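You operate a simulated robot arm through the tools that you are given. There is no shell and no other tool. Be economical: measure what you need, move in short steps, check, and stop when the job is done.

You are at the controls of a simulated robot arm. One attempt, no reset.

JOB
Change the sealer's dirty filter for the white one.
Fine: switch off, open the vent, wait for the gauge at 0; old filter into the empty cup; shut the vent.

Only the result counts: the job must be done as asked and must still hold three seconds after the hand-in. Knocking over, shifting, dropping, spilling or breaking anything else fails it.

ROBOT AND FRAMES
A 6-joint arm with a fingered hand on a trunk, on a base that drives. Base frame: it is fixed to the floor where the robot stands at the start and does not move with it; the origin is under the middle of the robot, x ahead of it, y to its left, z up. Readings come in m, degrees, newtons and seconds.
With the tool pointing down near the work surface it reaches from about 0.24 to 0.68 m from the robot's upright axis, wherever it stands. Its first joint turns from -166.0 to 166.0 degrees. Places, roughly: collar of the filter block [0.7, -0.1, 0.9]; empty cup of the cartridge stand [0.9, -0.5, 0.9]; green switch [0.4, 0, 0.9]; grey filter cartridge (4x4x9 cm) [0.7, -0.1, 0.9]; second cup of the cartridge stand [1, -0.6, 0.9]; vacuum gauge [0.7, -0.2, 0.9]; vent lever [0.5, 0, 0.9]; white filter cartridge (4x4x9 cm) [1, -0.6, 0.9]. Payload 4 kg.
The tool frame sits at the grasp point between the pads (the TCP): z along the fingers, y along the line on which they close. The tips reach 0.026 m beyond it. Largest opening 0.148 m; the body of the gripper starts 0.073 m behind the TCP. The gripper is a hand of 3 fingers: y runs from the thumb to the fingers, the wrist lies at [0, 0, -0.239] in the tool frame.
Orientation is that of the tool frame in the base frame, as [roll, pitch, yaw] about the fixed x, y, z axes, in that order (R = Rz(yaw) Ry(pitch) Rx(roll)). With the fingers straight down and closing along the base's y, the tool's x points along the base's -x, its y along +y and its z along -z.

CONTROLS
- The arm moves only by the tool jog_arm. Its arguments are lists of equal length, an entry for each row: "delta_pos": the shift along the tool's x, y, z in units of 50 mm (1.0 is 50 mm), a list of three; "turn": the turn, a rotation vector about the tool's x, y, z in units of 6 degrees (1.0 is 6 degrees), a list of three. In form: {"delta_pos": [[dx, dy, dz], ...], "turn": [[wx, wy, wz], ...]}. A call has 1 to 8 rows; each row shifts and turns the commanded pose from where the row before left it, along the tool's axes as they then stand. A call with a number of a shift or a turn outside -1 to 1 is refused whole. A row lasts 0.2 s, in which the tool goes at most 0.05 m and 8.6 degrees; a call with a longer step from one row to the next is refused whole. Where a pose cannot be reached the arm comes as near as it can. A force on the tool above 90 N (or 10 N above the force at the start of the call, whichever is more), or a blocked arm, ends the call early, and 0.2 s more pass. In this call time passes only in rows, and 0.2 s behind the last. It gives the time, the measured TCP pose, the force on the tool (base axes), the opening and the grip force at its end, in the units of the frame above (readings bear some noise), with the torque about the TCP (base axes, N m) and any sound that the robot's microphone picked up, and new pictures: "show" is both (left out), scene, wrist or none.
- Cameras (640 x 400 px; columns grow to the right, rows downward): "scene" is now at [0.0423, 0.1617, 1.4846]; the picture's right is [-0.58, -0.81, 0.00], its down [-0.55, 0.40, -0.73] and it looks along [0.59, -0.43, -0.68] (base axes); focal length 256 px, centre (320, 200). "wrist" rides on the gripper at [0.068, -0.039, -0.09] in the tool frame; the picture's right is [0.50, 0.87, 0.00], its down [-0.65, 0.38, -0.65] and it looks along [-0.57, 0.33, 0.76] (tool axes); focal length 222 px, centre (320, 200). There is no depth. A picture from a camera that has moved, and an enlarged one, comes with that camera's place and axes in the base frame and with its lens.
- move_column(by): slides the trunk up (or, below 0, down) by that many m; the arm and the scene camera ride with it, the base frame stays. It gives what a move gives, with no picture.
- steer(legs): drives the robot by 1 to 6 legs, each [ahead, left, turn to the left] in m, m and degrees, along the robot's own axes; the way and the turn of a leg run together, so that a leg with both is an arc; at most 1.5 m and 180 degrees a leg. The arm and the cameras ride along, it lands a little off, and it stops where it bumps. It gives what a move gives, and a new picture of the scene camera.
- move_fingers(finger1, finger2, thumb_bend): sets how far each is bent, from 0 (flat) to 100 (curled in); at 30 the hand is open as for a grip, at 70 the pads meet at the TCP. One left out holds its place. A second passes; each finger stops where it meets its share of the squeeze, and holds until it gets a number again. It is the only way to open and close the hand. It gives what a move gives, with no picture; readings hold the bend of each and the force on the fingers (four entries, about 0 where the hand has none), thumb and palm.
- head_to(pan, tilt): turns the head with the scene camera to pan (to the left, within 120 degrees either way) and tilt (down, from -29 to 69), counted from straight ahead of the robot. It gives what a move gives, and a new picture of the scene camera.
- close_up(camera, box): a new picture of the part [left, top, right, bottom] of that camera's present view, enlarged. It takes no simulated time.
- sign_off(): hands the job in; it is judged then, once.

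Work in short steps. Places have to be worked out from the pictures, the camera data and where the tool is seen: move nearer, look again, correct. Check each grasp and each placing, and mend what went wrong. You have 120 turns and 260 pictures in all, those below and enlarged ones among them. Open the gripper and draw the arm clear of the work before you hand the job in, unless the task says otherwise; then end with one line.

The tools are called after "Request:" by a JSON object that holds its "op" and its "data". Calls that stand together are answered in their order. jog_arm: Moves the arm, as the interface text tells. Its arguments: {"type":"object","properties":{"delta_pos":{"type":"array"},"turn":{"type":"array"},"show":{"type":"string","enum":["both","scene","wrist","none"]}},"required":["delta_pos","turn"]} The other tools are called the same way: move_column (by) slides the trunk up or down; move_fingers (finger1, finger2, thumb_bend) moves the fingers one by one; steer (legs) drives the base; head_to (pan, tilt) turns the head that bears the scene camera; close_up (camera, box) takes an enlarged picture of a part of a camera's view; sign_off () hands the job in.

At the start:

```text
t: 0.0
ee_pos: [0.3212, -0.2731, 1.2125]
tool_rot: [180.0, -0.1, -180.0]
force: [-0.3, 0.6, 0.8]
ft_torque: [0.0, 0.0, 0.02]
gripper_width: 0.1479
finger_force: 0.1
shape: jaw
bend: [30.0, 30.0, 30.0]
finger forces: [0.0, 0.0, 0.0, 0.1, 0.0, 0.0]
trunk travel left (down, up): [-0.225, 0.092]
robot x, y, heading: [0.0024, -0.0022, -0.1]
head pan, tilt: [-35.6, 43.0]
```

scene: 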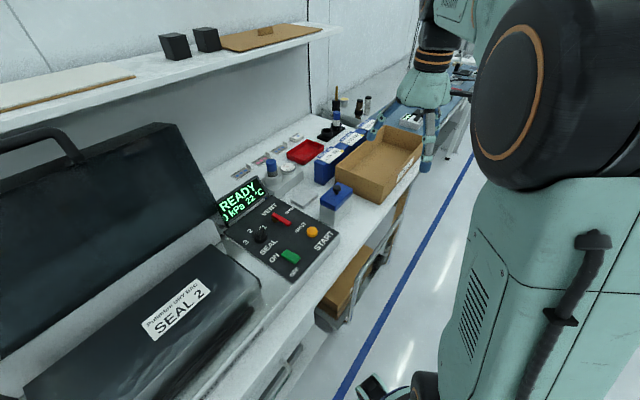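
wrist: 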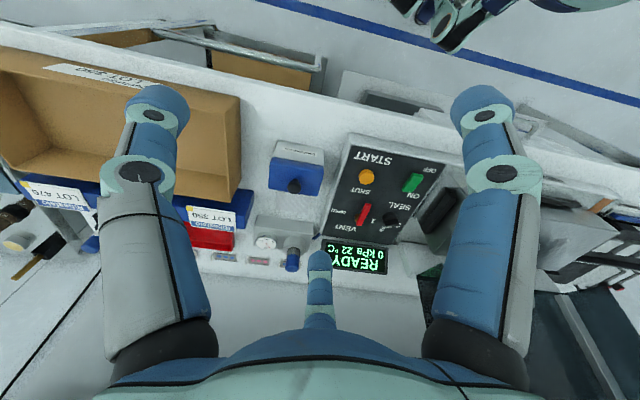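

I'll look closely at the sealer panel and the filter block first.

Request:
{"op": "close_up", "data": {"camera": "scene", "box": [200, 150, 360, 280]}}

Request:
{"op": "close_up", "data": {"camera": "scene", "box": [300, 60, 460, 190]}}

Request:
{"op": "close_up", "data": {"camera": "wrist", "box": [230, 120, 460, 290]}}

```text
3.08 times, centred on (280, 215) of scene
camera zoom: at [0.0423, 0.1617, 1.4846], right [-0.58, -0.81, 0.0], down [-0.55, 0.4, -0.73], along [0.59, -0.43, -0.68], focal length 786 px, centre (443, 154)
```

zoom: 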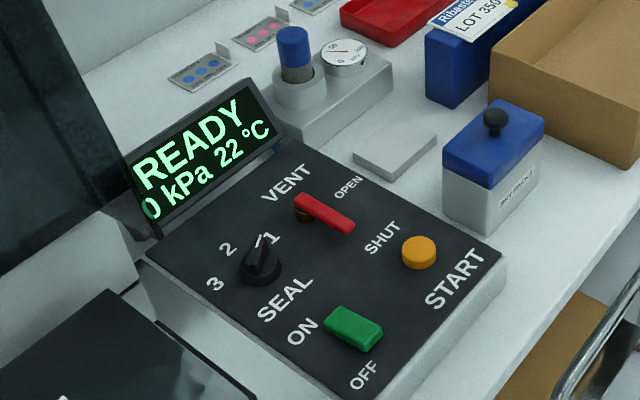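

```text
3.08 times, centred on (380, 125) of scene
camera zoom: at [0.0423, 0.1617, 1.4846], right [-0.58, -0.81, 0.0], down [-0.55, 0.4, -0.73], along [0.59, -0.43, -0.68], focal length 786 px, centre (135, 431)
```

zoom: 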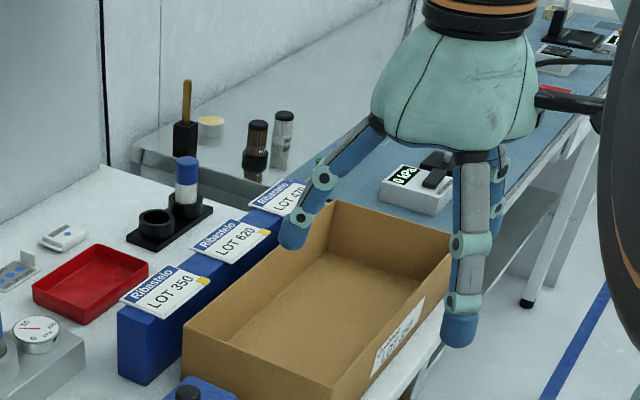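

```text
2.35 times, centred on (345, 205) of wrist
camera zoom: at [0.2535, -0.3138, 1.3017], right [-0.5, 0.87, 0.0], down [0.65, 0.38, 0.65], along [0.57, 0.33, -0.76], focal length 523 px, centre (261, 188)
```

zoom: 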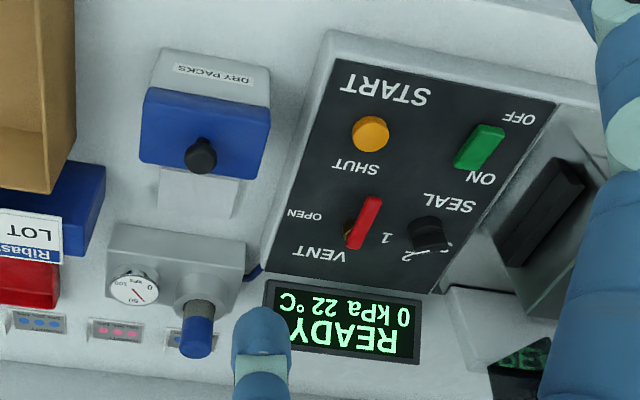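

The panel is at z≈0.92 with the bench turned about 18° from the base axes. The display reads 0 kPa, but the block gauge looks like ~50, so the gauge is what I have to watch. I'll close the hand into a poker and move toward the panel for a closer look.

Request:
{"op": "move_fingers", "data": {"finger1": 70, "finger2": 70, "thumb_bend": 70}}

Request:
{"op": "jog_arm", "data": {"delta_pos": [[0, 0.9, 0], [0, 0.9, 0], [0, 0.9, 0], [0, 0, 0.9], [0, 0, 0.9]], "turn": [[0, 0, 0], [0, 0, 0], [0, 0, 0], [0, 0, 0], [0, 0, 0]]}}

```text
t: 1.0
ee_pos: [0.3217, -0.2725, 1.2114]
tool_rot: [-179.9, 0.0, 180.0]
force: [-0.5, 0.5, -0.4]
ft_torque: [0.02, -0.01, -0.01]
gripper_width: 0.0001
finger_force: 0.0
shape: fingers
bend: [69.0, 69.0, 70.0]
finger forces: [0.0, 0.1, 0.0, 0.0, 0.1, 0.0]
trunk travel left (down, up): [-0.225, 0.092]
robot x, y, heading: [0.0016, 0.0004, -0.3]
head pan, tilt: [-35.6, 43.0]
```

```text
t: 2.2
ee_pos: [0.32, -0.1371, 1.1215]
tool_rot: [180.0, 0.1, -180.0]
force: [-0.5, -0.8, -0.1]
ft_torque: [-0.01, 0.03, -0.02]
gripper_width: 0.0001
finger_force: 0.1
shape: fingers
bend: [69.0, 69.0, 70.0]
finger forces: [0.1, 0.0, 0.0, 0.0, 0.1, 0.0]
trunk travel left (down, up): [-0.225, 0.092]
robot x, y, heading: [-0.0008, 0.0008, 0.2]
head pan, tilt: [-35.6, 43.0]
camera scene: at [0.0425, 0.1618, 1.4845], right [-0.58, -0.81, 0.0], down [-0.55, 0.4, -0.73], along [0.59, -0.43, -0.68], focal length 256 px, centre (320, 200)
camera wrist: at [0.2525, -0.1782, 1.2111], right [-0.5, 0.87, 0.0], down [0.65, 0.38, 0.65], along [0.57, 0.33, -0.76], focal length 222 px, centre (320, 200)
```

scene: 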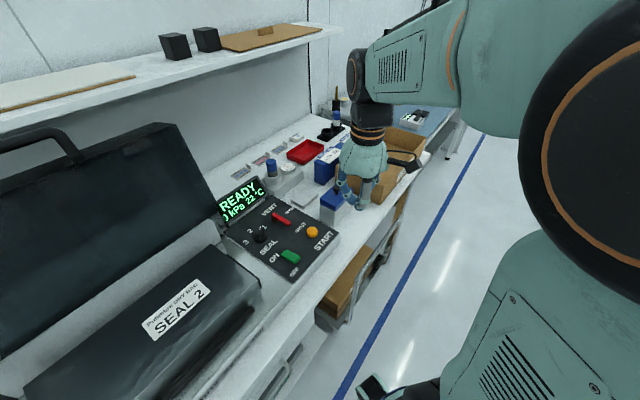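
wrist: 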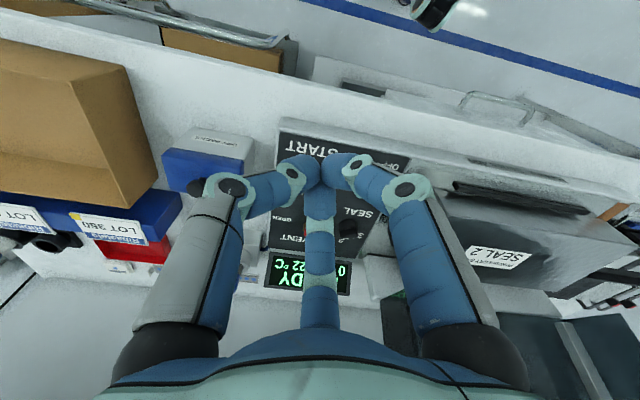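

The hand is closed. I'll zoom in on the switch and lever in the scene view to see their shape.

Request:
{"op": "close_up", "data": {"camera": "scene", "box": [250, 195, 330, 285]}}

Request:
{"op": "close_up", "data": {"camera": "scene", "box": [240, 150, 310, 200]}}

```text
4.44 times, centred on (290, 240) of scene
camera zoom: at [0.0425, 0.1618, 1.4845], right [-0.58, -0.81, 0.0], down [-0.55, 0.4, -0.73], along [0.59, -0.43, -0.68], focal length 1135 px, centre (453, 22)
```

zoom: 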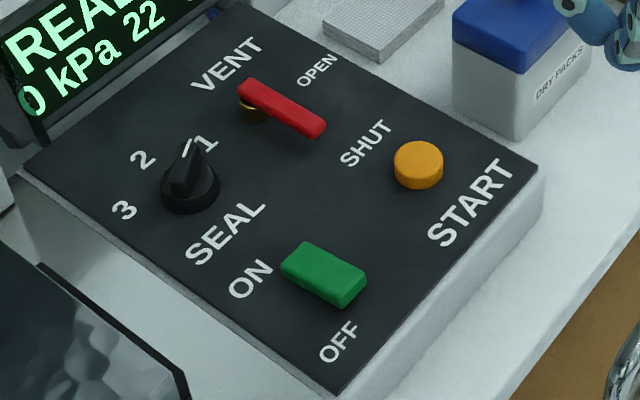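

```text
8.00 times, centred on (275, 175) of scene
camera zoom: at [0.0425, 0.1618, 1.4845], right [-0.58, -0.81, 0.0], down [-0.55, 0.4, -0.73], along [0.59, -0.43, -0.68], focal length 2044 px, centre (680, 400)
```

zoom: 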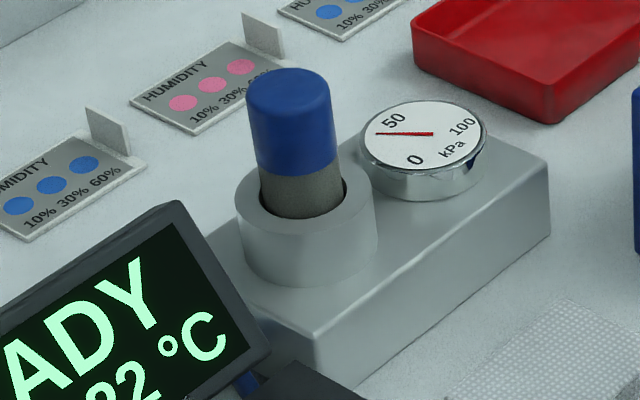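

The rocker is at ON with its OFF end, nearest the bench front, raised. The gauge shows ~40 kPa. I'll move above the OFF end at about (0.382, -0.008).

Request:
{"op": "jog_arm", "data": {"delta_pos": [[-0.4, 0.86, 0], [-0.4, 0.86, 0], [-0.44, 0.86, 0], [0, 0, 0.85], [0, 0, 0.85], [0, 0, 0.8]], "turn": [[0, 0, 0], [0, 0, 0], [0, 0, 0], [0, 0, 0], [0, 0, 0], [0, 0, 0]]}}

Request:
{"op": "close_up", "data": {"camera": "scene", "box": [230, 180, 350, 290]}}

```text
t: 3.6
ee_pos: [0.3849, -0.0083, 0.9956]
tool_rot: [180.0, 0.1, -179.9]
force: [0.4, -1.3, -0.1]
ft_torque: [0.02, -0.04, 0.01]
gripper_width: 0.0002
finger_force: 0.0
shape: fingers
bend: [69.0, 69.0, 70.0]
finger forces: [0.1, 0.0, 0.0, 0.0, 0.1, 0.0]
trunk travel left (down, up): [-0.225, 0.092]
robot x, y, heading: [0.0009, -0.0021, 0.1]
head pan, tilt: [-35.6, 43.0]
camera scene: at [0.0428, 0.1616, 1.4846], right [-0.58, -0.81, 0.0], down [-0.56, 0.4, -0.73], along [0.59, -0.43, -0.68], focal length 256 px, centre (320, 200)
camera wrist: at [0.3156, -0.0485, 1.0865], right [-0.5, 0.87, 0.0], down [0.65, 0.38, 0.65], along [0.57, 0.33, -0.76], focal length 222 px, centre (320, 200)
```

scene: 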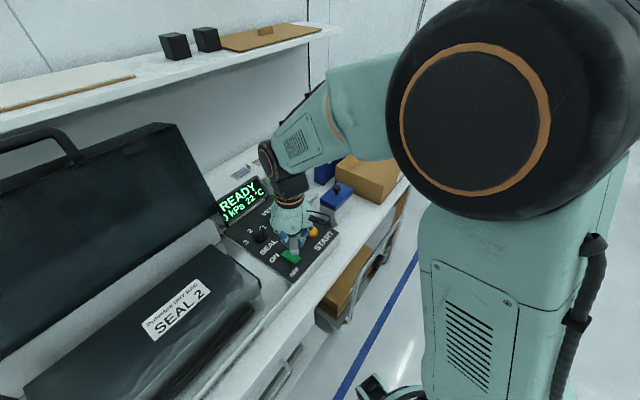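
wrist: 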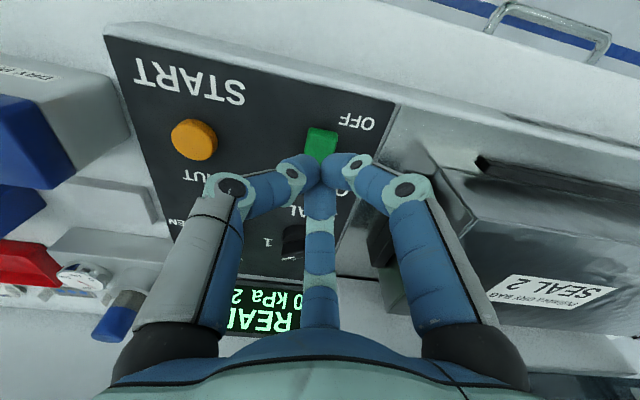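

```text
3.64 times, centred on (290, 235) of scene
camera zoom: at [0.0428, 0.1616, 1.4846], right [-0.58, -0.81, 0.0], down [-0.56, 0.4, -0.73], along [0.59, -0.43, -0.68], focal length 929 px, centre (429, 73)
```

zoom: 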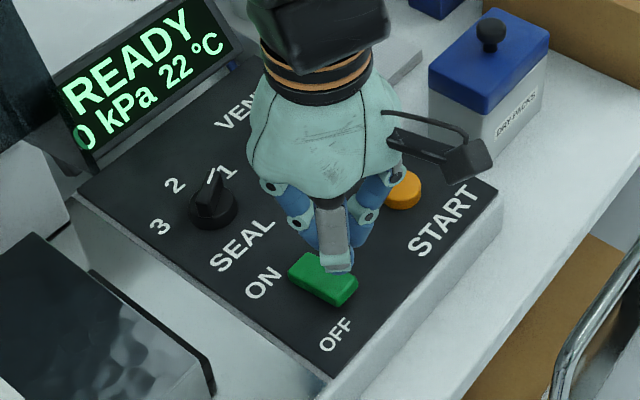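

The wrist view puts the rocker's front end at x≈0.372. I'll shift 13 mm toward the front and lower gently.

Request:
{"op": "jog_arm", "data": {"delta_pos": [[0.26, -0.04, 0], [0, 0, 0.4], [0, 0, 0.3], [0, 0, 0.1]], "turn": [[0, 0, 0], [0, 0, 0], [0, 0, 0], [0, 0, 0]], "show": "none"}}

Request:
{"op": "close_up", "data": {"camera": "scene", "box": [250, 215, 330, 285]}}

```text
t: 4.6
ee_pos: [0.3712, -0.0114, 0.9567]
tool_rot: [-180.0, 0.2, 179.9]
force: [-0.8, 0.4, 0.8]
ft_torque: [-0.04, 0.01, 0.01]
gripper_width: 0.0004
finger_force: 0.9
shape: fingers
bend: [69.0, 70.0, 70.0]
finger forces: [0.0, 1.8, 0.1, 0.0, 0.1, 0.0]
trunk travel left (down, up): [-0.225, 0.092]
robot x, y, heading: [-0.0029, -0.0001, -0.0]
head pan, tilt: [-35.6, 43.0]
```

```text
5.71 times, centred on (290, 250) of scene
camera zoom: at [0.0422, 0.1617, 1.4846], right [-0.58, -0.81, 0.0], down [-0.55, 0.4, -0.73], along [0.59, -0.43, -0.68], focal length 1460 px, centre (491, -86)
```

zoom: 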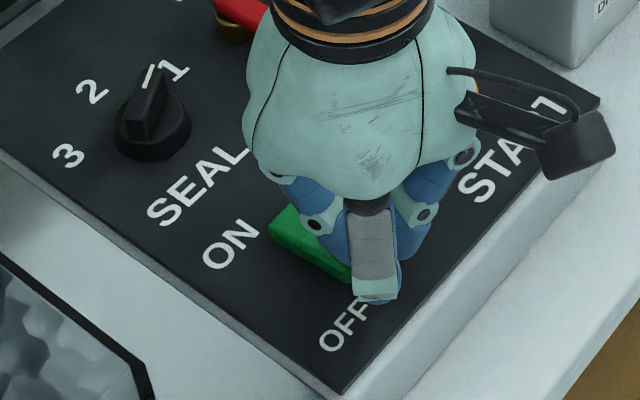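

A finger is just touching (1.8 N). I'll press further in 4 mm steps.

Request:
{"op": "jog_arm", "data": {"delta_pos": [[0, 0, 0.08], [0, 0, 0.08]], "turn": [[0, 0, 0], [0, 0, 0]], "show": "wrist"}}

Request:
{"op": "close_up", "data": {"camera": "scene", "box": [250, 215, 330, 285]}}

```text
t: 5.2
ee_pos: [0.3706, -0.0107, 0.9499]
tool_rot: [180.0, 0.0, -180.0]
force: [0.6, -0.3, 3.1]
ft_torque: [-0.03, -0.03, 0.0]
gripper_width: 0.0001
finger_force: 1.4
shape: fingers
bend: [69.0, 70.0, 70.0]
finger forces: [0.0, 3.5, 0.1, 0.1, 0.0, 0.0]
trunk travel left (down, up): [-0.225, 0.092]
robot x, y, heading: [0.0017, 0.0022, 0.1]
head pan, tilt: [-35.6, 43.0]
camera wrist: at [0.3025, -0.0516, 1.0391], right [-0.5, 0.87, 0.0], down [0.65, 0.38, 0.65], along [0.57, 0.33, -0.76], focal length 222 px, centre (320, 200)
```

wrist: 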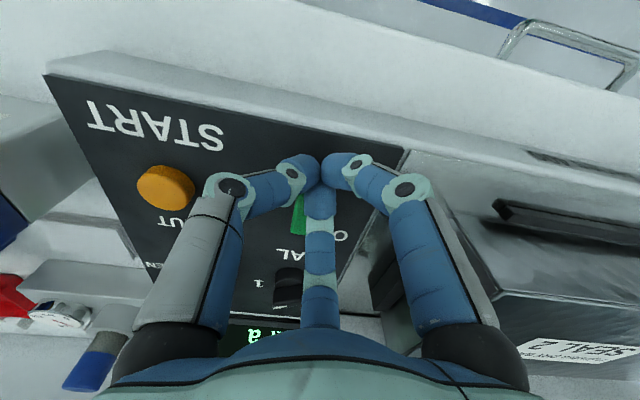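

```text
5.71 times, centred on (290, 250) of scene
camera zoom: at [0.0421, 0.1618, 1.4846], right [-0.58, -0.81, 0.0], down [-0.55, 0.4, -0.73], along [0.59, -0.43, -0.68], focal length 1460 px, centre (491, -86)
```

zoom: 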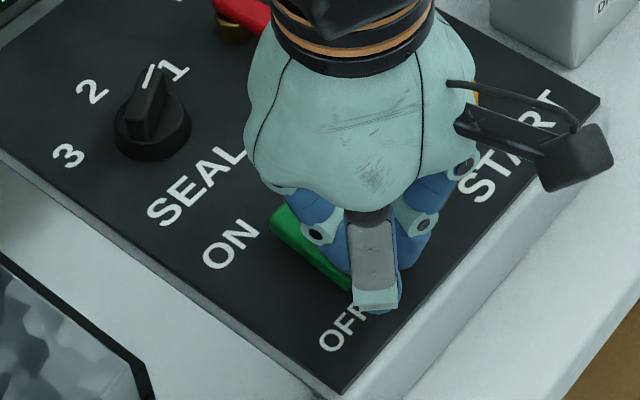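

The force is small (3 N) and growing, so I'll press a bit deeper and watch the display.

Request:
{"op": "jog_arm", "data": {"delta_pos": [[0, 0, 0.08], [0, 0, 0.08]], "turn": [[0, 0, 0], [0, 0, 0]], "show": "scene"}}

Request:
{"op": "close_up", "data": {"camera": "scene", "box": [210, 160, 330, 285]}}

```text
t: 5.8
ee_pos: [0.3693, -0.0119, 0.9418]
tool_rot: [180.0, 0.1, 180.0]
force: [-2.9, -0.3, 16.9]
ft_torque: [0.02, -0.04, 0.0]
gripper_width: 0.0028
finger_force: 11.0
shape: fingers
bend: [68.0, 73.0, 69.0]
finger forces: [0.0, 22.0, 0.0, 0.0, 0.0, 0.1]
trunk travel left (down, up): [-0.225, 0.092]
robot x, y, heading: [0.0006, 0.0, -0.2]
head pan, tilt: [-35.6, 43.0]
camera scene: at [0.0408, 0.1616, 1.4847], right [-0.58, -0.81, 0.0], down [-0.55, 0.4, -0.73], along [0.6, -0.43, -0.68], focal length 256 px, centre (320, 200)
```

scene: 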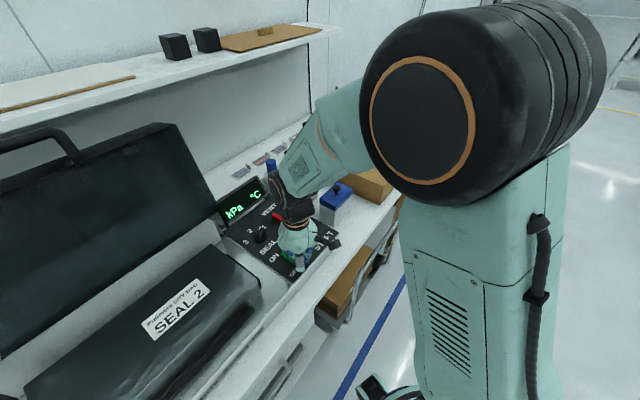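

```text
3.20 times, centred on (270, 222) of scene
camera zoom: at [0.0408, 0.1616, 1.4847], right [-0.58, -0.81, 0.0], down [-0.55, 0.4, -0.73], along [0.6, -0.43, -0.68], focal length 818 px, centre (480, 128)
```

zoom: 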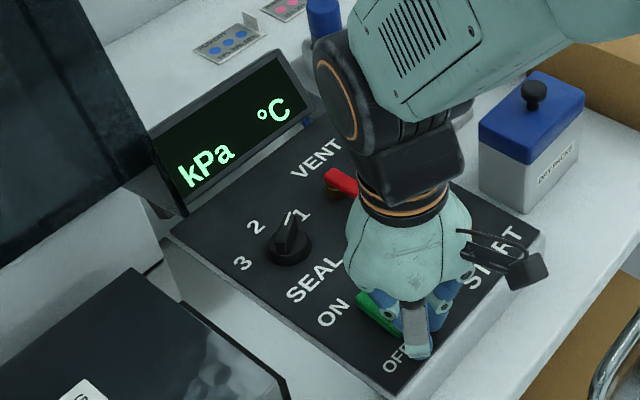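

The display has gone blank, so the machine is switched off. I'll lift and move to the left of the vent lever's tip, at about (0.480, -0.009).

Request:
{"op": "jog_arm", "data": {"delta_pos": [[0, 0, -0.6], [0, 0, -0.6], [-0.75, 0.02, 0], [-0.75, 0.02, 0], [-0.72, 0.02, 0]], "turn": [[0, 0, 0], [0, 0, 0], [0, 0, 0], [0, 0, 0], [0, 0, 0]]}}

Request:
{"op": "close_up", "data": {"camera": "scene", "box": [210, 160, 330, 285]}}

Request:
{"op": "close_up", "data": {"camera": "wrist", "box": [160, 80, 480, 280]}}

```text
t: 7.0
ee_pos: [0.4842, -0.008, 0.9997]
tool_rot: [179.9, -0.1, 180.0]
force: [0.4, 0.5, 0.4]
ft_torque: [-0.02, 0.01, 0.03]
gripper_width: 0.001
finger_force: 0.1
shape: fingers
bend: [69.0, 70.0, 70.0]
finger forces: [0.0, 0.0, 0.0, 0.0, 0.0, 0.0]
trunk travel left (down, up): [-0.225, 0.092]
robot x, y, heading: [-0.0011, 0.0015, 0.1]
head pan, tilt: [-35.6, 43.0]
camera scene: at [0.0436, 0.1617, 1.4845], right [-0.58, -0.81, 0.0], down [-0.56, 0.4, -0.73], along [0.59, -0.43, -0.68], focal length 256 px, centre (320, 200)
camera wrist: at [0.4151, -0.0482, 1.0901], right [-0.5, 0.87, 0.0], down [0.66, 0.38, 0.65], along [0.57, 0.33, -0.76], focal length 222 px, centre (320, 200)
```

scene: 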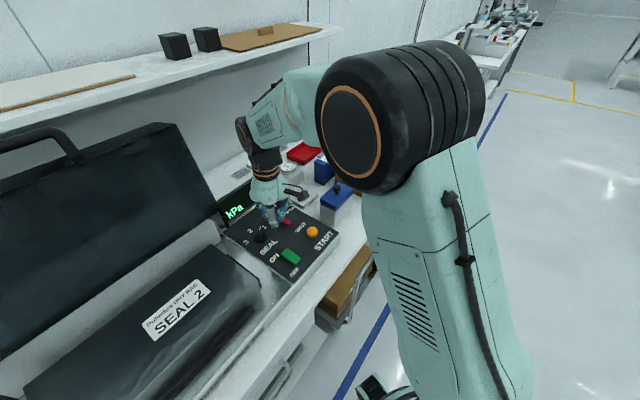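
wrist: 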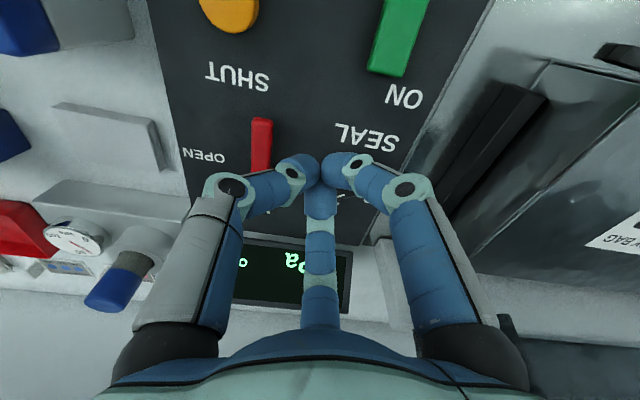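

```text
3.20 times, centred on (270, 222) of scene
camera zoom: at [0.0436, 0.1617, 1.4845], right [-0.58, -0.81, 0.0], down [-0.56, 0.4, -0.73], along [0.59, -0.43, -0.68], focal length 818 px, centre (480, 128)
```

zoom: 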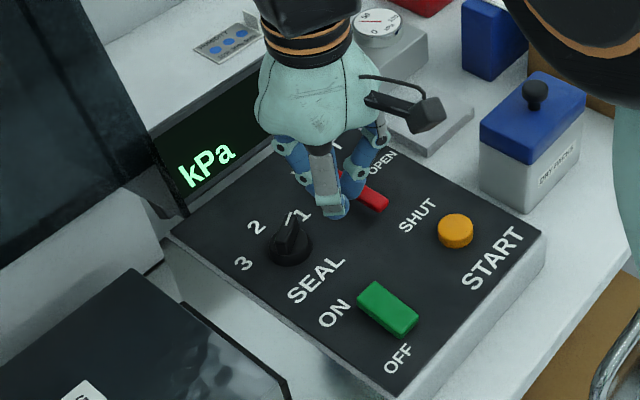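

```text
2.00 times, centred on (320, 180) of wrist
camera zoom: at [0.4151, -0.0482, 1.0901], right [-0.5, 0.87, 0.0], down [0.66, 0.38, 0.65], along [0.57, 0.33, -0.76], focal length 444 px, centre (320, 240)
```

zoom: 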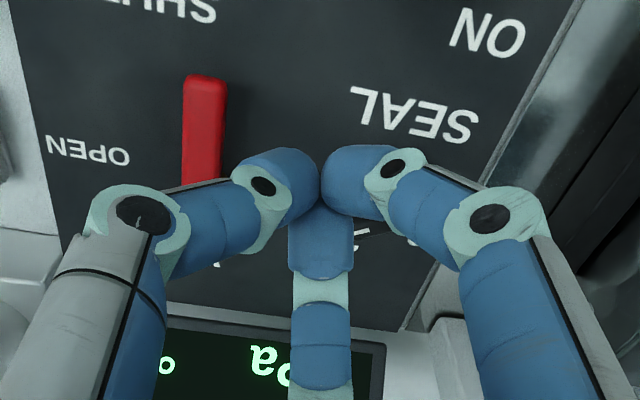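

The lever tip is confirmed at (0.488, -0.052), pointing to SHUT. The thumb currently hangs over the lever, so I'll yaw the hand 42° clockwise to bring a gap between fingers to face it.

Request:
{"op": "jog_arm", "data": {"delta_pos": [[0, 0, 0], [0, 0, 0], [0, 0, 0], [0, 0, 0], [0, 0, 0], [0, 0, 0], [0, 0, 0]], "turn": [[0, 0, 1], [0, 0, 1], [0, 0, 1], [0, 0, 1], [0, 0, 1], [0, 0, 1], [0, 0, 1]]}}

Request:
{"op": "close_up", "data": {"camera": "scene", "box": [240, 175, 320, 245]}}

```text
t: 8.6
ee_pos: [0.4824, -0.0089, 1.0014]
tool_rot: [-180.0, 0.0, 137.9]
force: [0.2, 0.3, -0.2]
ft_torque: [0.0, 0.0, 0.01]
gripper_width: 0.0009
finger_force: 0.0
shape: fingers
bend: [69.0, 70.0, 70.0]
finger forces: [0.1, 0.0, 0.0, 0.1, 0.0, 0.0]
trunk travel left (down, up): [-0.225, 0.092]
robot x, y, heading: [-0.0001, 0.0021, 0.2]
head pan, tilt: [-35.6, 43.0]
camera scene: at [0.0423, 0.1617, 1.4846], right [-0.58, -0.81, 0.0], down [-0.55, 0.4, -0.73], along [0.59, -0.43, -0.68], focal length 256 px, centre (320, 200)
camera wrist: at [0.4048, 0.0063, 1.0909], right [0.21, 0.98, 0.0], down [0.74, -0.16, 0.65], along [0.64, -0.14, -0.76], focal length 222 px, centre (320, 200)
```

scene: 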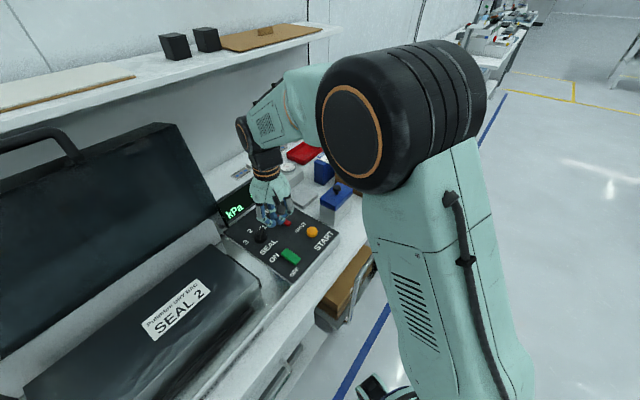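
wrist: 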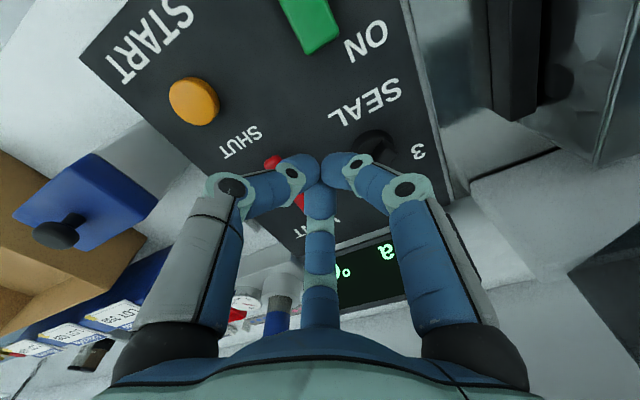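

```text
5.71 times, centred on (280, 210) of scene
camera zoom: at [0.0423, 0.1617, 1.4846], right [-0.58, -0.81, 0.0], down [-0.55, 0.4, -0.73], along [0.59, -0.43, -0.68], focal length 1460 px, centre (549, 143)
```

zoom: 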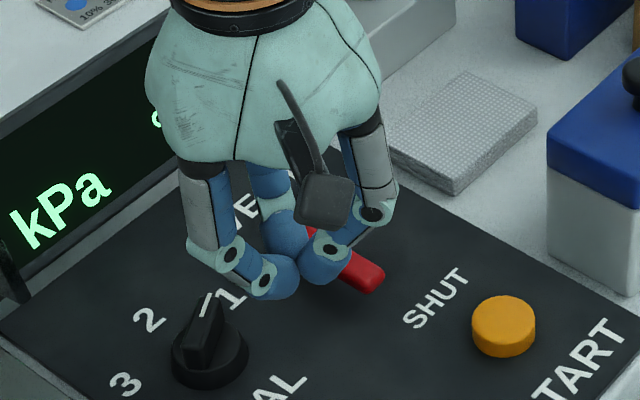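

Clearance to the knob looks fine. I'll lower beside the lever until the tips are at ~0.921.

Request:
{"op": "jog_arm", "data": {"delta_pos": [[0, 0, 0.5], [0, 0, 0.4], [0, 0, 0.18]], "turn": [[0, 0, 0], [0, 0, 0], [0, 0, 0]], "show": "wrist"}}

Request:
{"op": "close_up", "data": {"camera": "scene", "box": [240, 175, 320, 245]}}

```text
t: 9.4
ee_pos: [0.4824, -0.0073, 0.9472]
tool_rot: [-179.9, 0.0, 138.0]
force: [-0.2, -0.5, -0.2]
ft_torque: [-0.01, 0.02, 0.04]
gripper_width: 0.0003
finger_force: 0.0
shape: fingers
bend: [69.0, 70.0, 70.0]
finger forces: [0.1, 0.0, 0.0, 0.1, 0.0, 0.1]
trunk travel left (down, up): [-0.225, 0.092]
robot x, y, heading: [0.0033, -0.0005, 0.1]
head pan, tilt: [-35.6, 43.0]
camera wrist: at [0.4051, 0.0067, 1.0366], right [0.21, 0.98, 0.0], down [0.74, -0.16, 0.65], along [0.64, -0.14, -0.76], focal length 222 px, centre (320, 200)
```

wrist: 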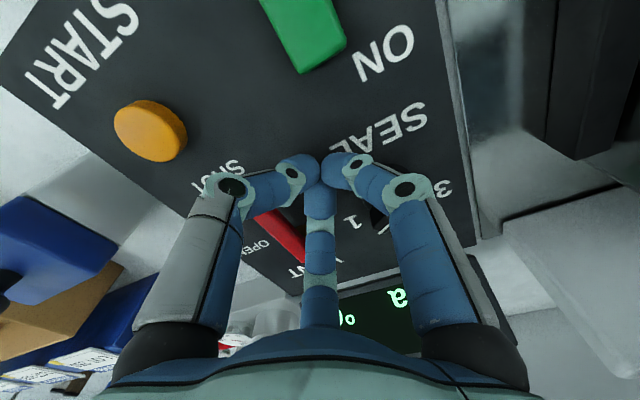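

```text
5.71 times, centred on (280, 210) of scene
camera zoom: at [0.0424, 0.1617, 1.4846], right [-0.58, -0.81, 0.0], down [-0.55, 0.4, -0.73], along [0.59, -0.43, -0.68], focal length 1460 px, centre (549, 143)
```

zoom: 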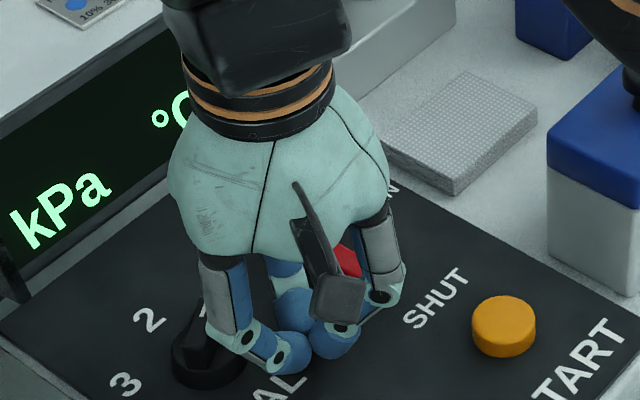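

The lever sits in the gap between two fingers. I'll sweep it counter-clockwise toward OPEN in short steps, turning the hand with it.

Request:
{"op": "jog_arm", "data": {"delta_pos": [[-0.234, -0.035, 0], [-0.058, -0.082, 0], [-0.048, -0.088, 0], [-0.07, -0.092, 0], [-0.06, -0.1, 0], [-0.073, -0.089, 0], [-0.063, -0.096, 0]], "turn": [[0, 0, 0], [0, 0, -1], [0, 0, -1], [0, 0, -1], [0, 0, -1], [0, 0, -1], [0, 0, -1]], "show": "wrist"}}

Request:
{"op": "close_up", "data": {"camera": "scene", "box": [240, 175, 320, 245]}}

```text
t: 11.0
ee_pos: [0.4937, -0.0502, 0.9469]
tool_rot: [-180.0, 0.0, 174.0]
force: [0.3, -0.3, 0.2]
ft_torque: [0.03, 0.01, 0.01]
gripper_width: 0.0004
finger_force: 0.0
shape: fingers
bend: [69.0, 70.0, 70.0]
finger forces: [0.0, 0.0, 0.0, 0.1, 0.0, 0.0]
trunk travel left (down, up): [-0.225, 0.092]
robot x, y, heading: [0.0019, 0.0002, -0.0]
head pan, tilt: [-35.6, 43.0]
camera wrist: at [0.4216, -0.0835, 1.0368], right [-0.41, 0.91, 0.0], down [0.69, 0.31, 0.65], along [0.6, 0.27, -0.76], focal length 222 px, centre (320, 200)
```

wrist: 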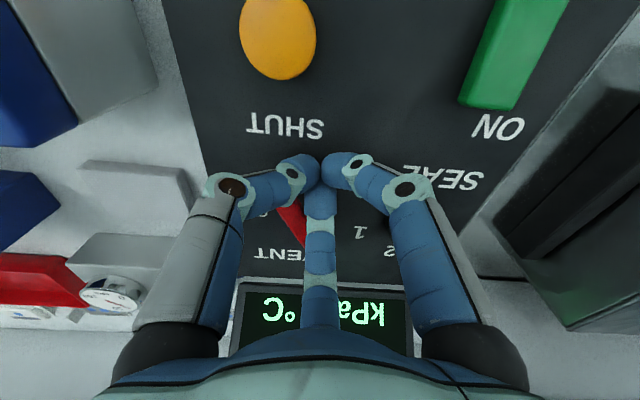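

```text
5.71 times, centred on (280, 210) of scene
camera zoom: at [0.0422, 0.1616, 1.4846], right [-0.58, -0.81, 0.0], down [-0.55, 0.4, -0.73], along [0.59, -0.43, -0.68], focal length 1460 px, centre (549, 143)
```

zoom: 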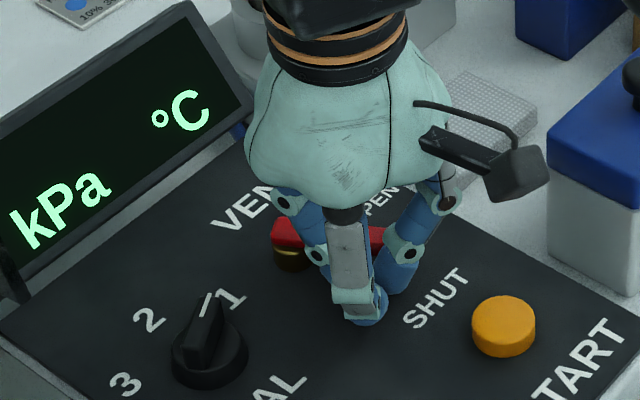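

The lever is turning and now stands at roughly -122°, about halfway. I'll continue the sweep to OPEN.

Request:
{"op": "jog_arm", "data": {"delta_pos": [[-0.082, -0.07, 0], [-0.074, -0.078, 0], [-0.083, -0.081, 0], [-0.074, -0.089, 0], [-0.075, -0.066, 0], [-0.068, -0.074, 0], [-0.069, -0.063, 0], [-0.062, -0.07, 0]], "turn": [[0, 0, -1], [0, 0, -1], [0, 0, -1], [0, 0, -1], [0, 0, -1], [0, 0, -1], [0, 0, -1], [0, 0, 0]], "show": "wrist"}}

Request:
{"op": "close_up", "data": {"camera": "scene", "box": [240, 155, 320, 225]}}

```text
t: 12.8
ee_pos: [0.5271, -0.0704, 0.9481]
tool_rot: [180.0, -0.1, -143.9]
force: [-5.3, 0.0, 5.6]
ft_torque: [0.11, -0.03, 0.08]
gripper_width: 0.0006
finger_force: 3.5
shape: fingers
bend: [69.0, 70.0, 70.0]
finger forces: [0.0, 6.4, 0.0, 0.0, 1.2, 0.0]
trunk travel left (down, up): [-0.225, 0.092]
robot x, y, heading: [-0.0014, 0.0011, 0.1]
head pan, tilt: [-35.6, 43.0]
camera wrist: at [0.4948, -0.1434, 1.0374], right [-0.91, 0.41, 0.0], down [0.31, 0.69, 0.65], along [0.27, 0.6, -0.76], focal length 222 px, centre (320, 200)
```

wrist: 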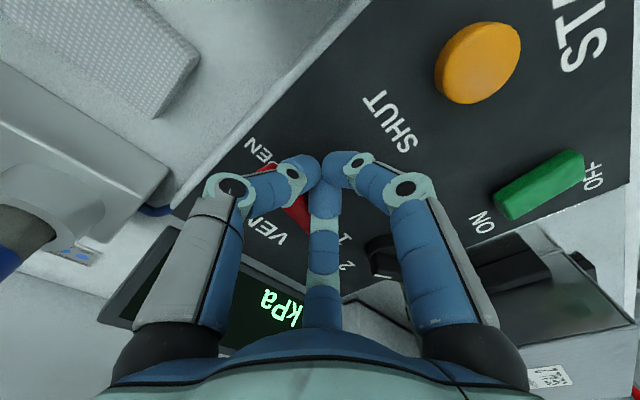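

```text
5.71 times, centred on (280, 190) of scene
camera zoom: at [0.0409, 0.1617, 1.4846], right [-0.58, -0.81, 0.0], down [-0.55, 0.4, -0.73], along [0.6, -0.43, -0.68], focal length 1460 px, centre (549, 257)
```

zoom: 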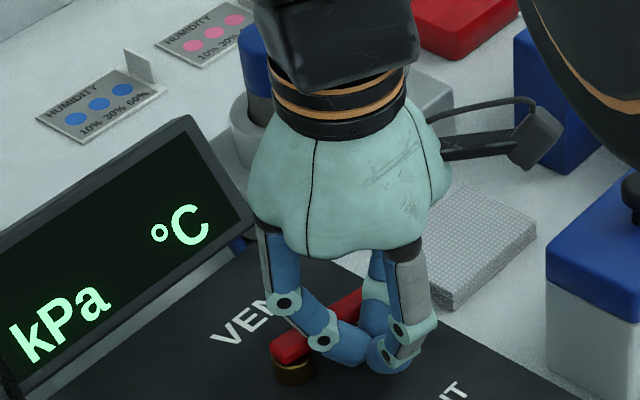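

The force rose to 5 N, so the lever is probably at its stop. I'll back off, lift, and look at the lever and gauge.

Request:
{"op": "jog_arm", "data": {"delta_pos": [[0.2, 0.2, 0], [0, 0, -0.8], [0, 0, -0.8], [0.6, 0.6, -0.2], [0.6, 0.6, -0.2]], "turn": [[0, 0, 0], [0, 0, 0], [0, 0, 0], [0, 0, 0], [0, 0, 0]]}}

Request:
{"op": "close_up", "data": {"camera": "scene", "box": [230, 140, 330, 230]}}

```text
t: 14.0
ee_pos: [0.4303, -0.0554, 1.0473]
tool_rot: [-179.9, 0.1, -144.1]
force: [0.2, 0.5, -0.3]
ft_torque: [0.03, 0.0, -0.03]
gripper_width: 0.0001
finger_force: 0.0
shape: fingers
bend: [69.0, 70.0, 70.0]
finger forces: [0.0, 0.1, 0.0, 0.0, 0.0, 0.1]
trunk travel left (down, up): [-0.225, 0.092]
robot x, y, heading: [0.001, 0.0002, -0.0]
head pan, tilt: [-35.6, 43.0]
camera scene: at [0.041, 0.1619, 1.4846], right [-0.58, -0.81, 0.0], down [-0.55, 0.4, -0.73], along [0.6, -0.43, -0.68], focal length 256 px, centre (320, 200)
camera wrist: at [0.3966, -0.1285, 1.1373], right [-0.91, 0.41, 0.0], down [0.31, 0.69, 0.65], along [0.27, 0.6, -0.76], focal length 222 px, centre (320, 200)
```

scene: 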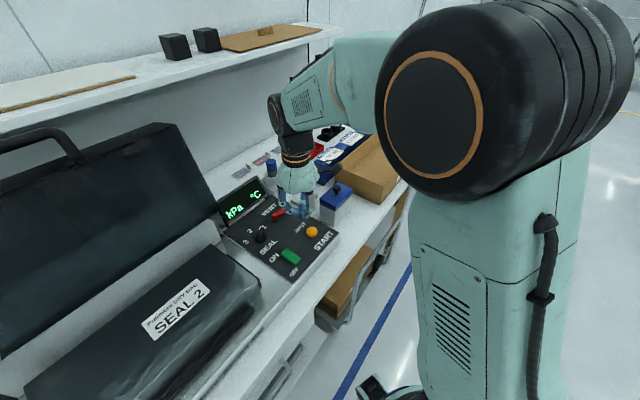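
wrist: 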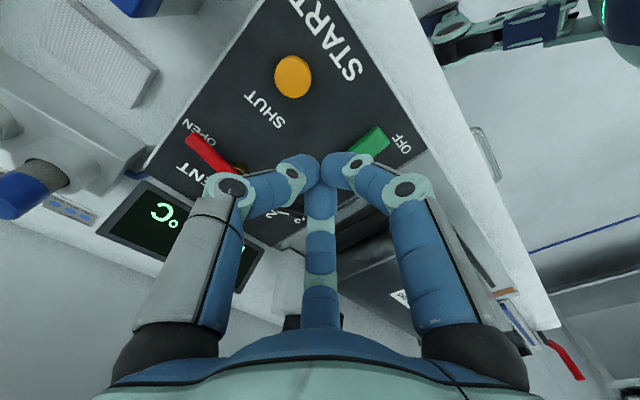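

```text
4.44 times, centred on (280, 185) of scene
camera zoom: at [0.041, 0.1619, 1.4846], right [-0.58, -0.81, 0.0], down [-0.55, 0.4, -0.73], along [0.6, -0.43, -0.68], focal length 1135 px, centre (498, 267)
```

zoom: 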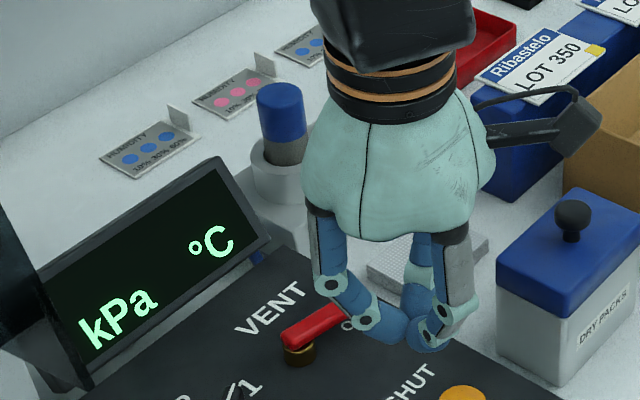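

The lever is at OPEN. I'll move the hand away to see the gauge, then look at the cartridge stand and at how close my base is to the bench.

Request:
{"op": "jog_arm", "data": {"delta_pos": [[0.8, 0, -0.6], [0.8, 0, -0.6], [0.8, 0, -0.6]], "turn": [[0, 0, 1], [0, 0, 1], [0, 0, 1]], "show": "none"}}

Request:
{"op": "close_up", "data": {"camera": "scene", "box": [230, 140, 330, 230]}}

Request:
{"op": "head_to", "data": {"pan": -10, "tilt": 69}}

Request:
{"op": "head_to", "data": {"pan": -38, "tilt": 25}}

```text
t: 14.8
ee_pos: [0.3265, -0.1138, 1.1354]
tool_rot: [-180.0, 0.1, -162.1]
force: [-0.3, 0.4, 0.5]
ft_torque: [0.03, -0.05, -0.02]
gripper_width: 0.0001
finger_force: 0.0
shape: fingers
bend: [69.0, 70.0, 70.0]
finger forces: [0.0, 0.0, 0.0, 0.0, 0.0, 0.0]
trunk travel left (down, up): [-0.225, 0.092]
robot x, y, heading: [0.0021, 0.0027, 0.1]
head pan, tilt: [-35.6, 43.0]
```

```text
4.44 times, centred on (280, 185) of scene
camera zoom: at [0.0406, 0.1618, 1.4846], right [-0.58, -0.81, 0.0], down [-0.55, 0.4, -0.73], along [0.6, -0.43, -0.68], focal length 1135 px, centre (498, 267)
```

zoom: 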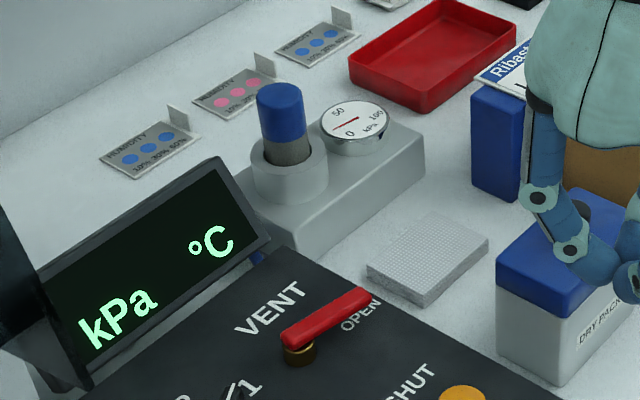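

```text
t: 15.7
ee_pos: [0.3289, -0.1158, 1.1355]
tool_rot: [-180.0, 0.0, -162.0]
force: [-0.9, 0.5, 0.2]
ft_torque: [0.0, 0.01, 0.03]
gripper_width: 0.0004
finger_force: 0.1
shape: fingers
bend: [69.0, 70.0, 70.0]
finger forces: [0.1, 0.0, 0.1, 0.1, 0.0, 0.1]
trunk travel left (down, up): [-0.225, 0.092]
robot x, y, heading: [0.0014, 0.0035, 0.1]
head pan, tilt: [-10.0, 68.8]
camera scene: at [0.0299, 0.2001, 1.4529], right [-0.17, -0.98, 0.0], down [-0.92, 0.16, -0.36], along [0.36, -0.06, -0.93], focal length 256 px, centre (320, 200)
```

scene: 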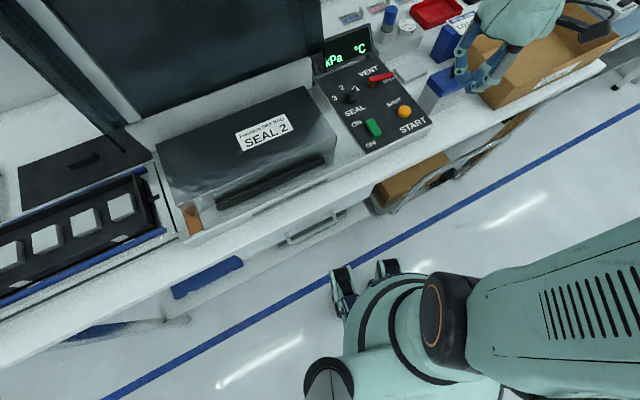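

```text
t: 16.8
ee_pos: [0.3277, -0.1146, 1.1347]
tool_rot: [179.9, 0.1, -162.0]
force: [0.0, -0.4, 0.0]
ft_torque: [0.03, -0.01, 0.01]
gripper_width: 0.0005
finger_force: 0.0
shape: fingers
bend: [69.0, 70.0, 70.0]
finger forces: [0.1, 0.0, 0.0, 0.1, 0.1, 0.0]
trunk travel left (down, up): [-0.225, 0.092]
robot x, y, heading: [-0.0007, -0.0016, -0.1]
head pan, tilt: [-38.0, 25.0]
camera scene: at [0.0475, 0.1532, 1.5122], right [-0.62, -0.79, 0.0], down [-0.33, 0.26, -0.91], along [0.71, -0.56, -0.42], focal length 256 px, centre (320, 200)
```

scene: 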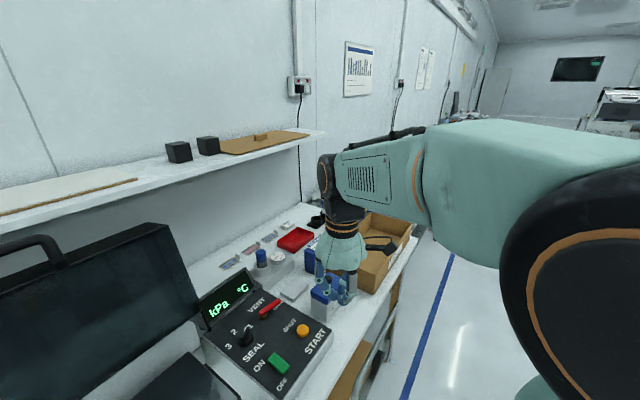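

The gauge is falling. The front of my base is at n≈0.18 (n is the direction across the bench) and the bench edge is at n≈0.28, so I can close in about 6 cm. I'll open the hand, drive to about (0.15, -0.266) in front of the filter block, and aim the head at it.

Request:
{"op": "move_fingers", "data": {"finger1": 30, "finger2": 30, "thumb_bend": 30}}

Request:
{"op": "steer", "data": {"legs": [[0.15, -0.266, 0]]}}

Request:
{"op": "head_to", "data": {"pan": 0, "tilt": 35}}

```text
t: 17.8
ee_pos: [0.328, -0.1151, 1.1343]
tool_rot: [-179.9, 0.0, -161.9]
force: [-0.3, 0.1, 0.4]
ft_torque: [0.02, -0.02, 0.0]
gripper_width: 0.1265
finger_force: 0.1
shape: fingers
bend: [30.0, 30.0, 30.0]
finger forces: [0.0, 0.1, 0.1, 0.0, 0.0, 0.0]
trunk travel left (down, up): [-0.225, 0.092]
robot x, y, heading: [0.0012, 0.0031, 0.3]
head pan, tilt: [-38.0, 25.0]
```

```text
t: 19.9
ee_pos: [0.4798, -0.3801, 1.1344]
tool_rot: [180.0, 0.0, -161.8]
force: [0.3, -0.1, -0.3]
ft_torque: [0.03, 0.02, 0.0]
gripper_width: 0.1265
finger_force: 0.1
shape: fingers
bend: [30.0, 30.0, 30.0]
finger forces: [0.0, 0.1, 0.1, 0.0, 0.0, 0.1]
trunk travel left (down, up): [-0.225, 0.092]
robot x, y, heading: [0.1528, -0.2663, 0.2]
head pan, tilt: [-38.0, 25.0]
camera scene: at [0.1979, -0.113, 1.5124], right [-0.61, -0.79, 0.0], down [-0.33, 0.26, -0.91], along [0.72, -0.56, -0.42], focal length 256 px, centre (320, 200)
```

scene: 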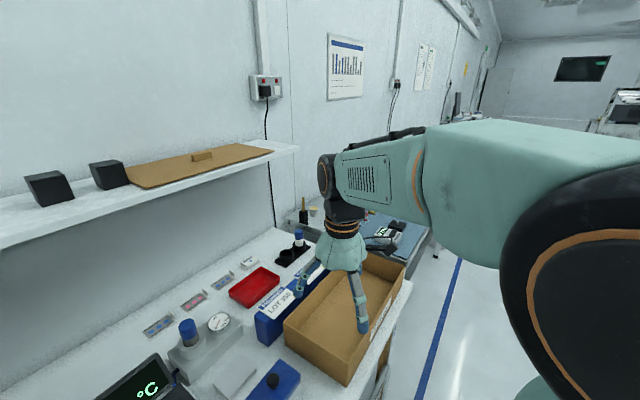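

```text
t: 20.9
ee_pos: [0.4793, -0.3794, 1.1362]
tool_rot: [180.0, -0.1, -161.8]
force: [0.6, 0.4, 0.0]
ft_torque: [0.0, -0.01, 0.01]
gripper_width: 0.1265
finger_force: 0.0
shape: fingers
bend: [30.0, 30.0, 30.0]
finger forces: [0.0, 0.0, 0.0, 0.1, 0.1, 0.0]
trunk travel left (down, up): [-0.225, 0.092]
robot x, y, heading: [0.1462, -0.2633, 0.4]
head pan, tilt: [0.0, 35.0]
camera scene: at [0.2128, -0.0557, 1.4966], right [0.0, -1.0, 0.0], down [-0.57, 0.0, -0.82], along [0.82, 0.0, -0.57], focal length 256 px, centre (320, 200)
```

scene: 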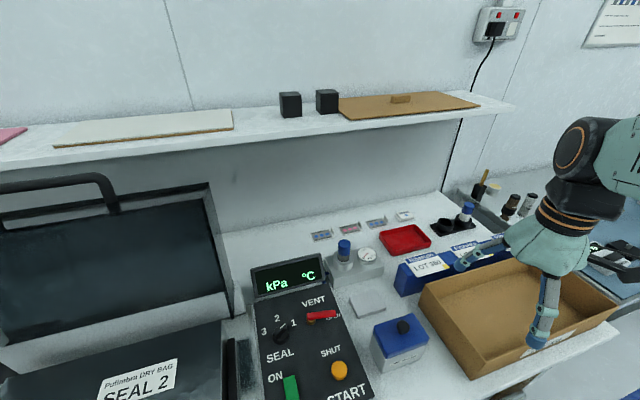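

The view is clear now. I'll zoom in on the block, gauge and stand to get bearings.

Request:
{"op": "close_up", "data": {"camera": "scene", "box": [310, 215, 410, 280]}}

Request:
{"op": "close_up", "data": {"camera": "scene", "box": [420, 180, 500, 260]}}

```text
6.15 times, centred on (360, 248) of scene
camera zoom: at [0.2128, -0.0557, 1.4966], right [0.0, -1.0, 0.0], down [-0.57, 0.0, -0.82], along [0.82, 0.0, -0.57], focal length 1572 px, centre (74, -92)
```

zoom: 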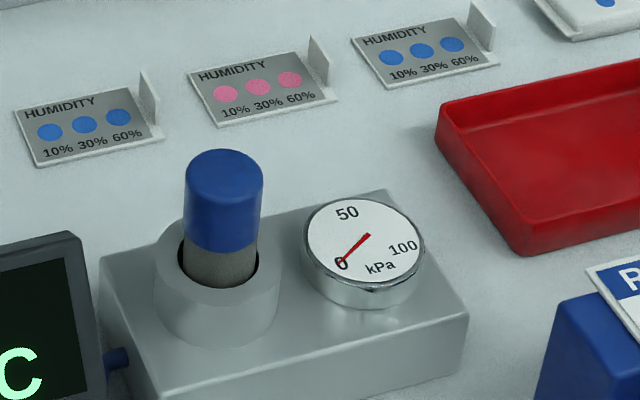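

```text
5.00 times, centred on (460, 220) of scene
camera zoom: at [0.2128, -0.0557, 1.4966], right [0.0, -1.0, 0.0], down [-0.57, 0.0, -0.82], along [0.82, 0.0, -0.57], focal length 1277 px, centre (-380, 100)
```

zoom: 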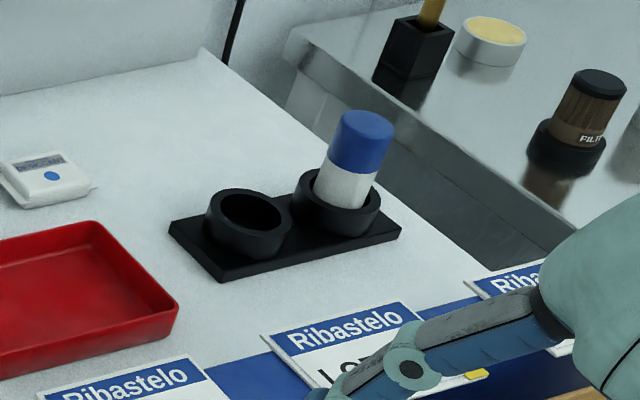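

The gauge is at 0. The cartridge axis is at ≈(0.718, -0.123), its top at z≈1.00 and the collar top at z≈0.94. I'll yaw the hand so the fingers avoid the gauge and display, partly close it, and stage in front of the block.

Request:
{"op": "jog_arm", "data": {"delta_pos": [[0, 0, 0], [0, 0, 0], [0, 0, 0], [0, 0, 0], [0, 0, 0]], "turn": [[0, 0, -0.97], [0, 0, -0.97], [0, 0, -0.97], [0, 0, -0.97], [0, 0, -0.97]], "show": "none"}}

Request:
{"op": "jog_arm", "data": {"delta_pos": [[-0.819, 0.197, 0], [-0.819, 0.197, 0], [-0.819, 0.197, 0], [-0.819, 0.197, 0], [-0.819, 0.197, 0], [-0.819, 0.197, 0]], "turn": [[0, 0, 0], [0, 0, 0], [0, 0, 0], [0, 0, 0], [0, 0, 0], [0, 0, 0]], "show": "none"}}

Request:
{"op": "move_fingers", "data": {"finger1": 48, "finger2": 48, "thumb_bend": 48}}

Request:
{"op": "jog_arm", "data": {"delta_pos": [[0, 0, 0.4]], "turn": [[0, 0, 0]]}}

```text
t: 22.1
ee_pos: [0.4783, -0.3801, 1.1353]
tool_rot: [179.9, 0.0, -132.6]
force: [0.9, 0.5, 0.3]
ft_torque: [0.01, 0.01, -0.02]
gripper_width: 0.1265
finger_force: 0.1
shape: fingers
bend: [30.0, 30.0, 30.0]
finger forces: [0.0, 0.0, 0.0, 0.1, 0.0, 0.1]
trunk travel left (down, up): [-0.225, 0.092]
robot x, y, heading: [0.1479, -0.2678, -0.0]
head pan, tilt: [0.0, 35.0]
```

```text
t: 23.5
ee_pos: [0.6021, -0.1571, 1.1347]
tool_rot: [179.9, 0.0, -132.8]
force: [0.6, 0.9, -0.9]
ft_torque: [0.0, 0.01, 0.01]
gripper_width: 0.1265
finger_force: 0.0
shape: fingers
bend: [30.0, 30.0, 30.0]
finger forces: [0.0, 0.0, 0.0, 0.0, 0.0, 0.1]
trunk travel left (down, up): [-0.225, 0.092]
robot x, y, heading: [0.1505, -0.2649, 0.2]
head pan, tilt: [0.0, 35.0]
```

```text
t: 24.5
ee_pos: [0.6011, -0.1577, 1.1356]
tool_rot: [-180.0, 0.0, -132.7]
force: [-0.4, 0.7, 0.3]
ft_torque: [-0.02, -0.01, 0.01]
gripper_width: 0.0691
finger_force: 0.1
shape: fingers
bend: [48.0, 48.0, 48.0]
finger forces: [0.0, 0.0, 0.0, 0.0, 0.1, 0.1]
trunk travel left (down, up): [-0.225, 0.092]
robot x, y, heading: [0.1503, -0.2651, 0.3]
head pan, tilt: [0.0, 35.0]
```

```text
t: 24.9
ee_pos: [0.6015, -0.1576, 1.1149]
tool_rot: [-179.9, 0.0, -132.6]
force: [0.4, 0.2, 0.4]
ft_torque: [-0.02, 0.01, 0.0]
gripper_width: 0.0688
finger_force: 0.1
shape: fingers
bend: [48.0, 48.0, 48.0]
finger forces: [0.0, 0.0, 0.1, 0.1, 0.0, 0.1]
trunk travel left (down, up): [-0.225, 0.092]
robot x, y, heading: [0.156, -0.2641, 0.1]
head pan, tilt: [0.0, 35.0]
camera scene: at [0.2131, -0.0556, 1.4965], right [0.0, -1.0, 0.0], down [-0.57, 0.0, -0.82], along [0.82, 0.0, -0.57], focal length 256 px, centre (320, 200)
camera wrist: at [0.584, -0.2364, 1.2047], right [-0.98, 0.22, 0.0], down [0.17, 0.74, 0.65], along [0.14, 0.64, -0.76], focal length 222 px, centre (320, 200)
```

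scene: 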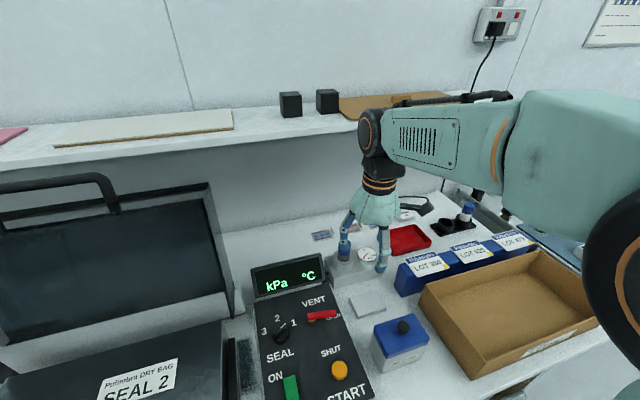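
wrist: 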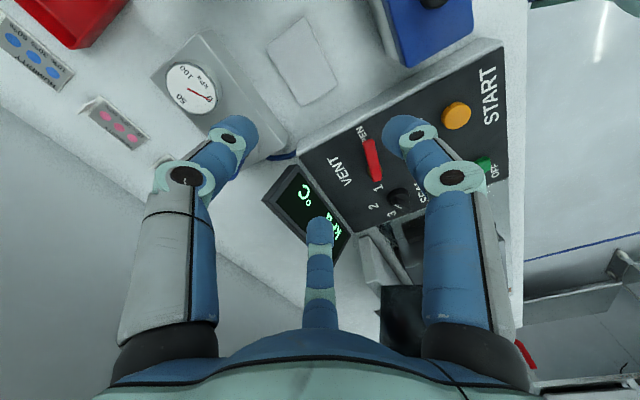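

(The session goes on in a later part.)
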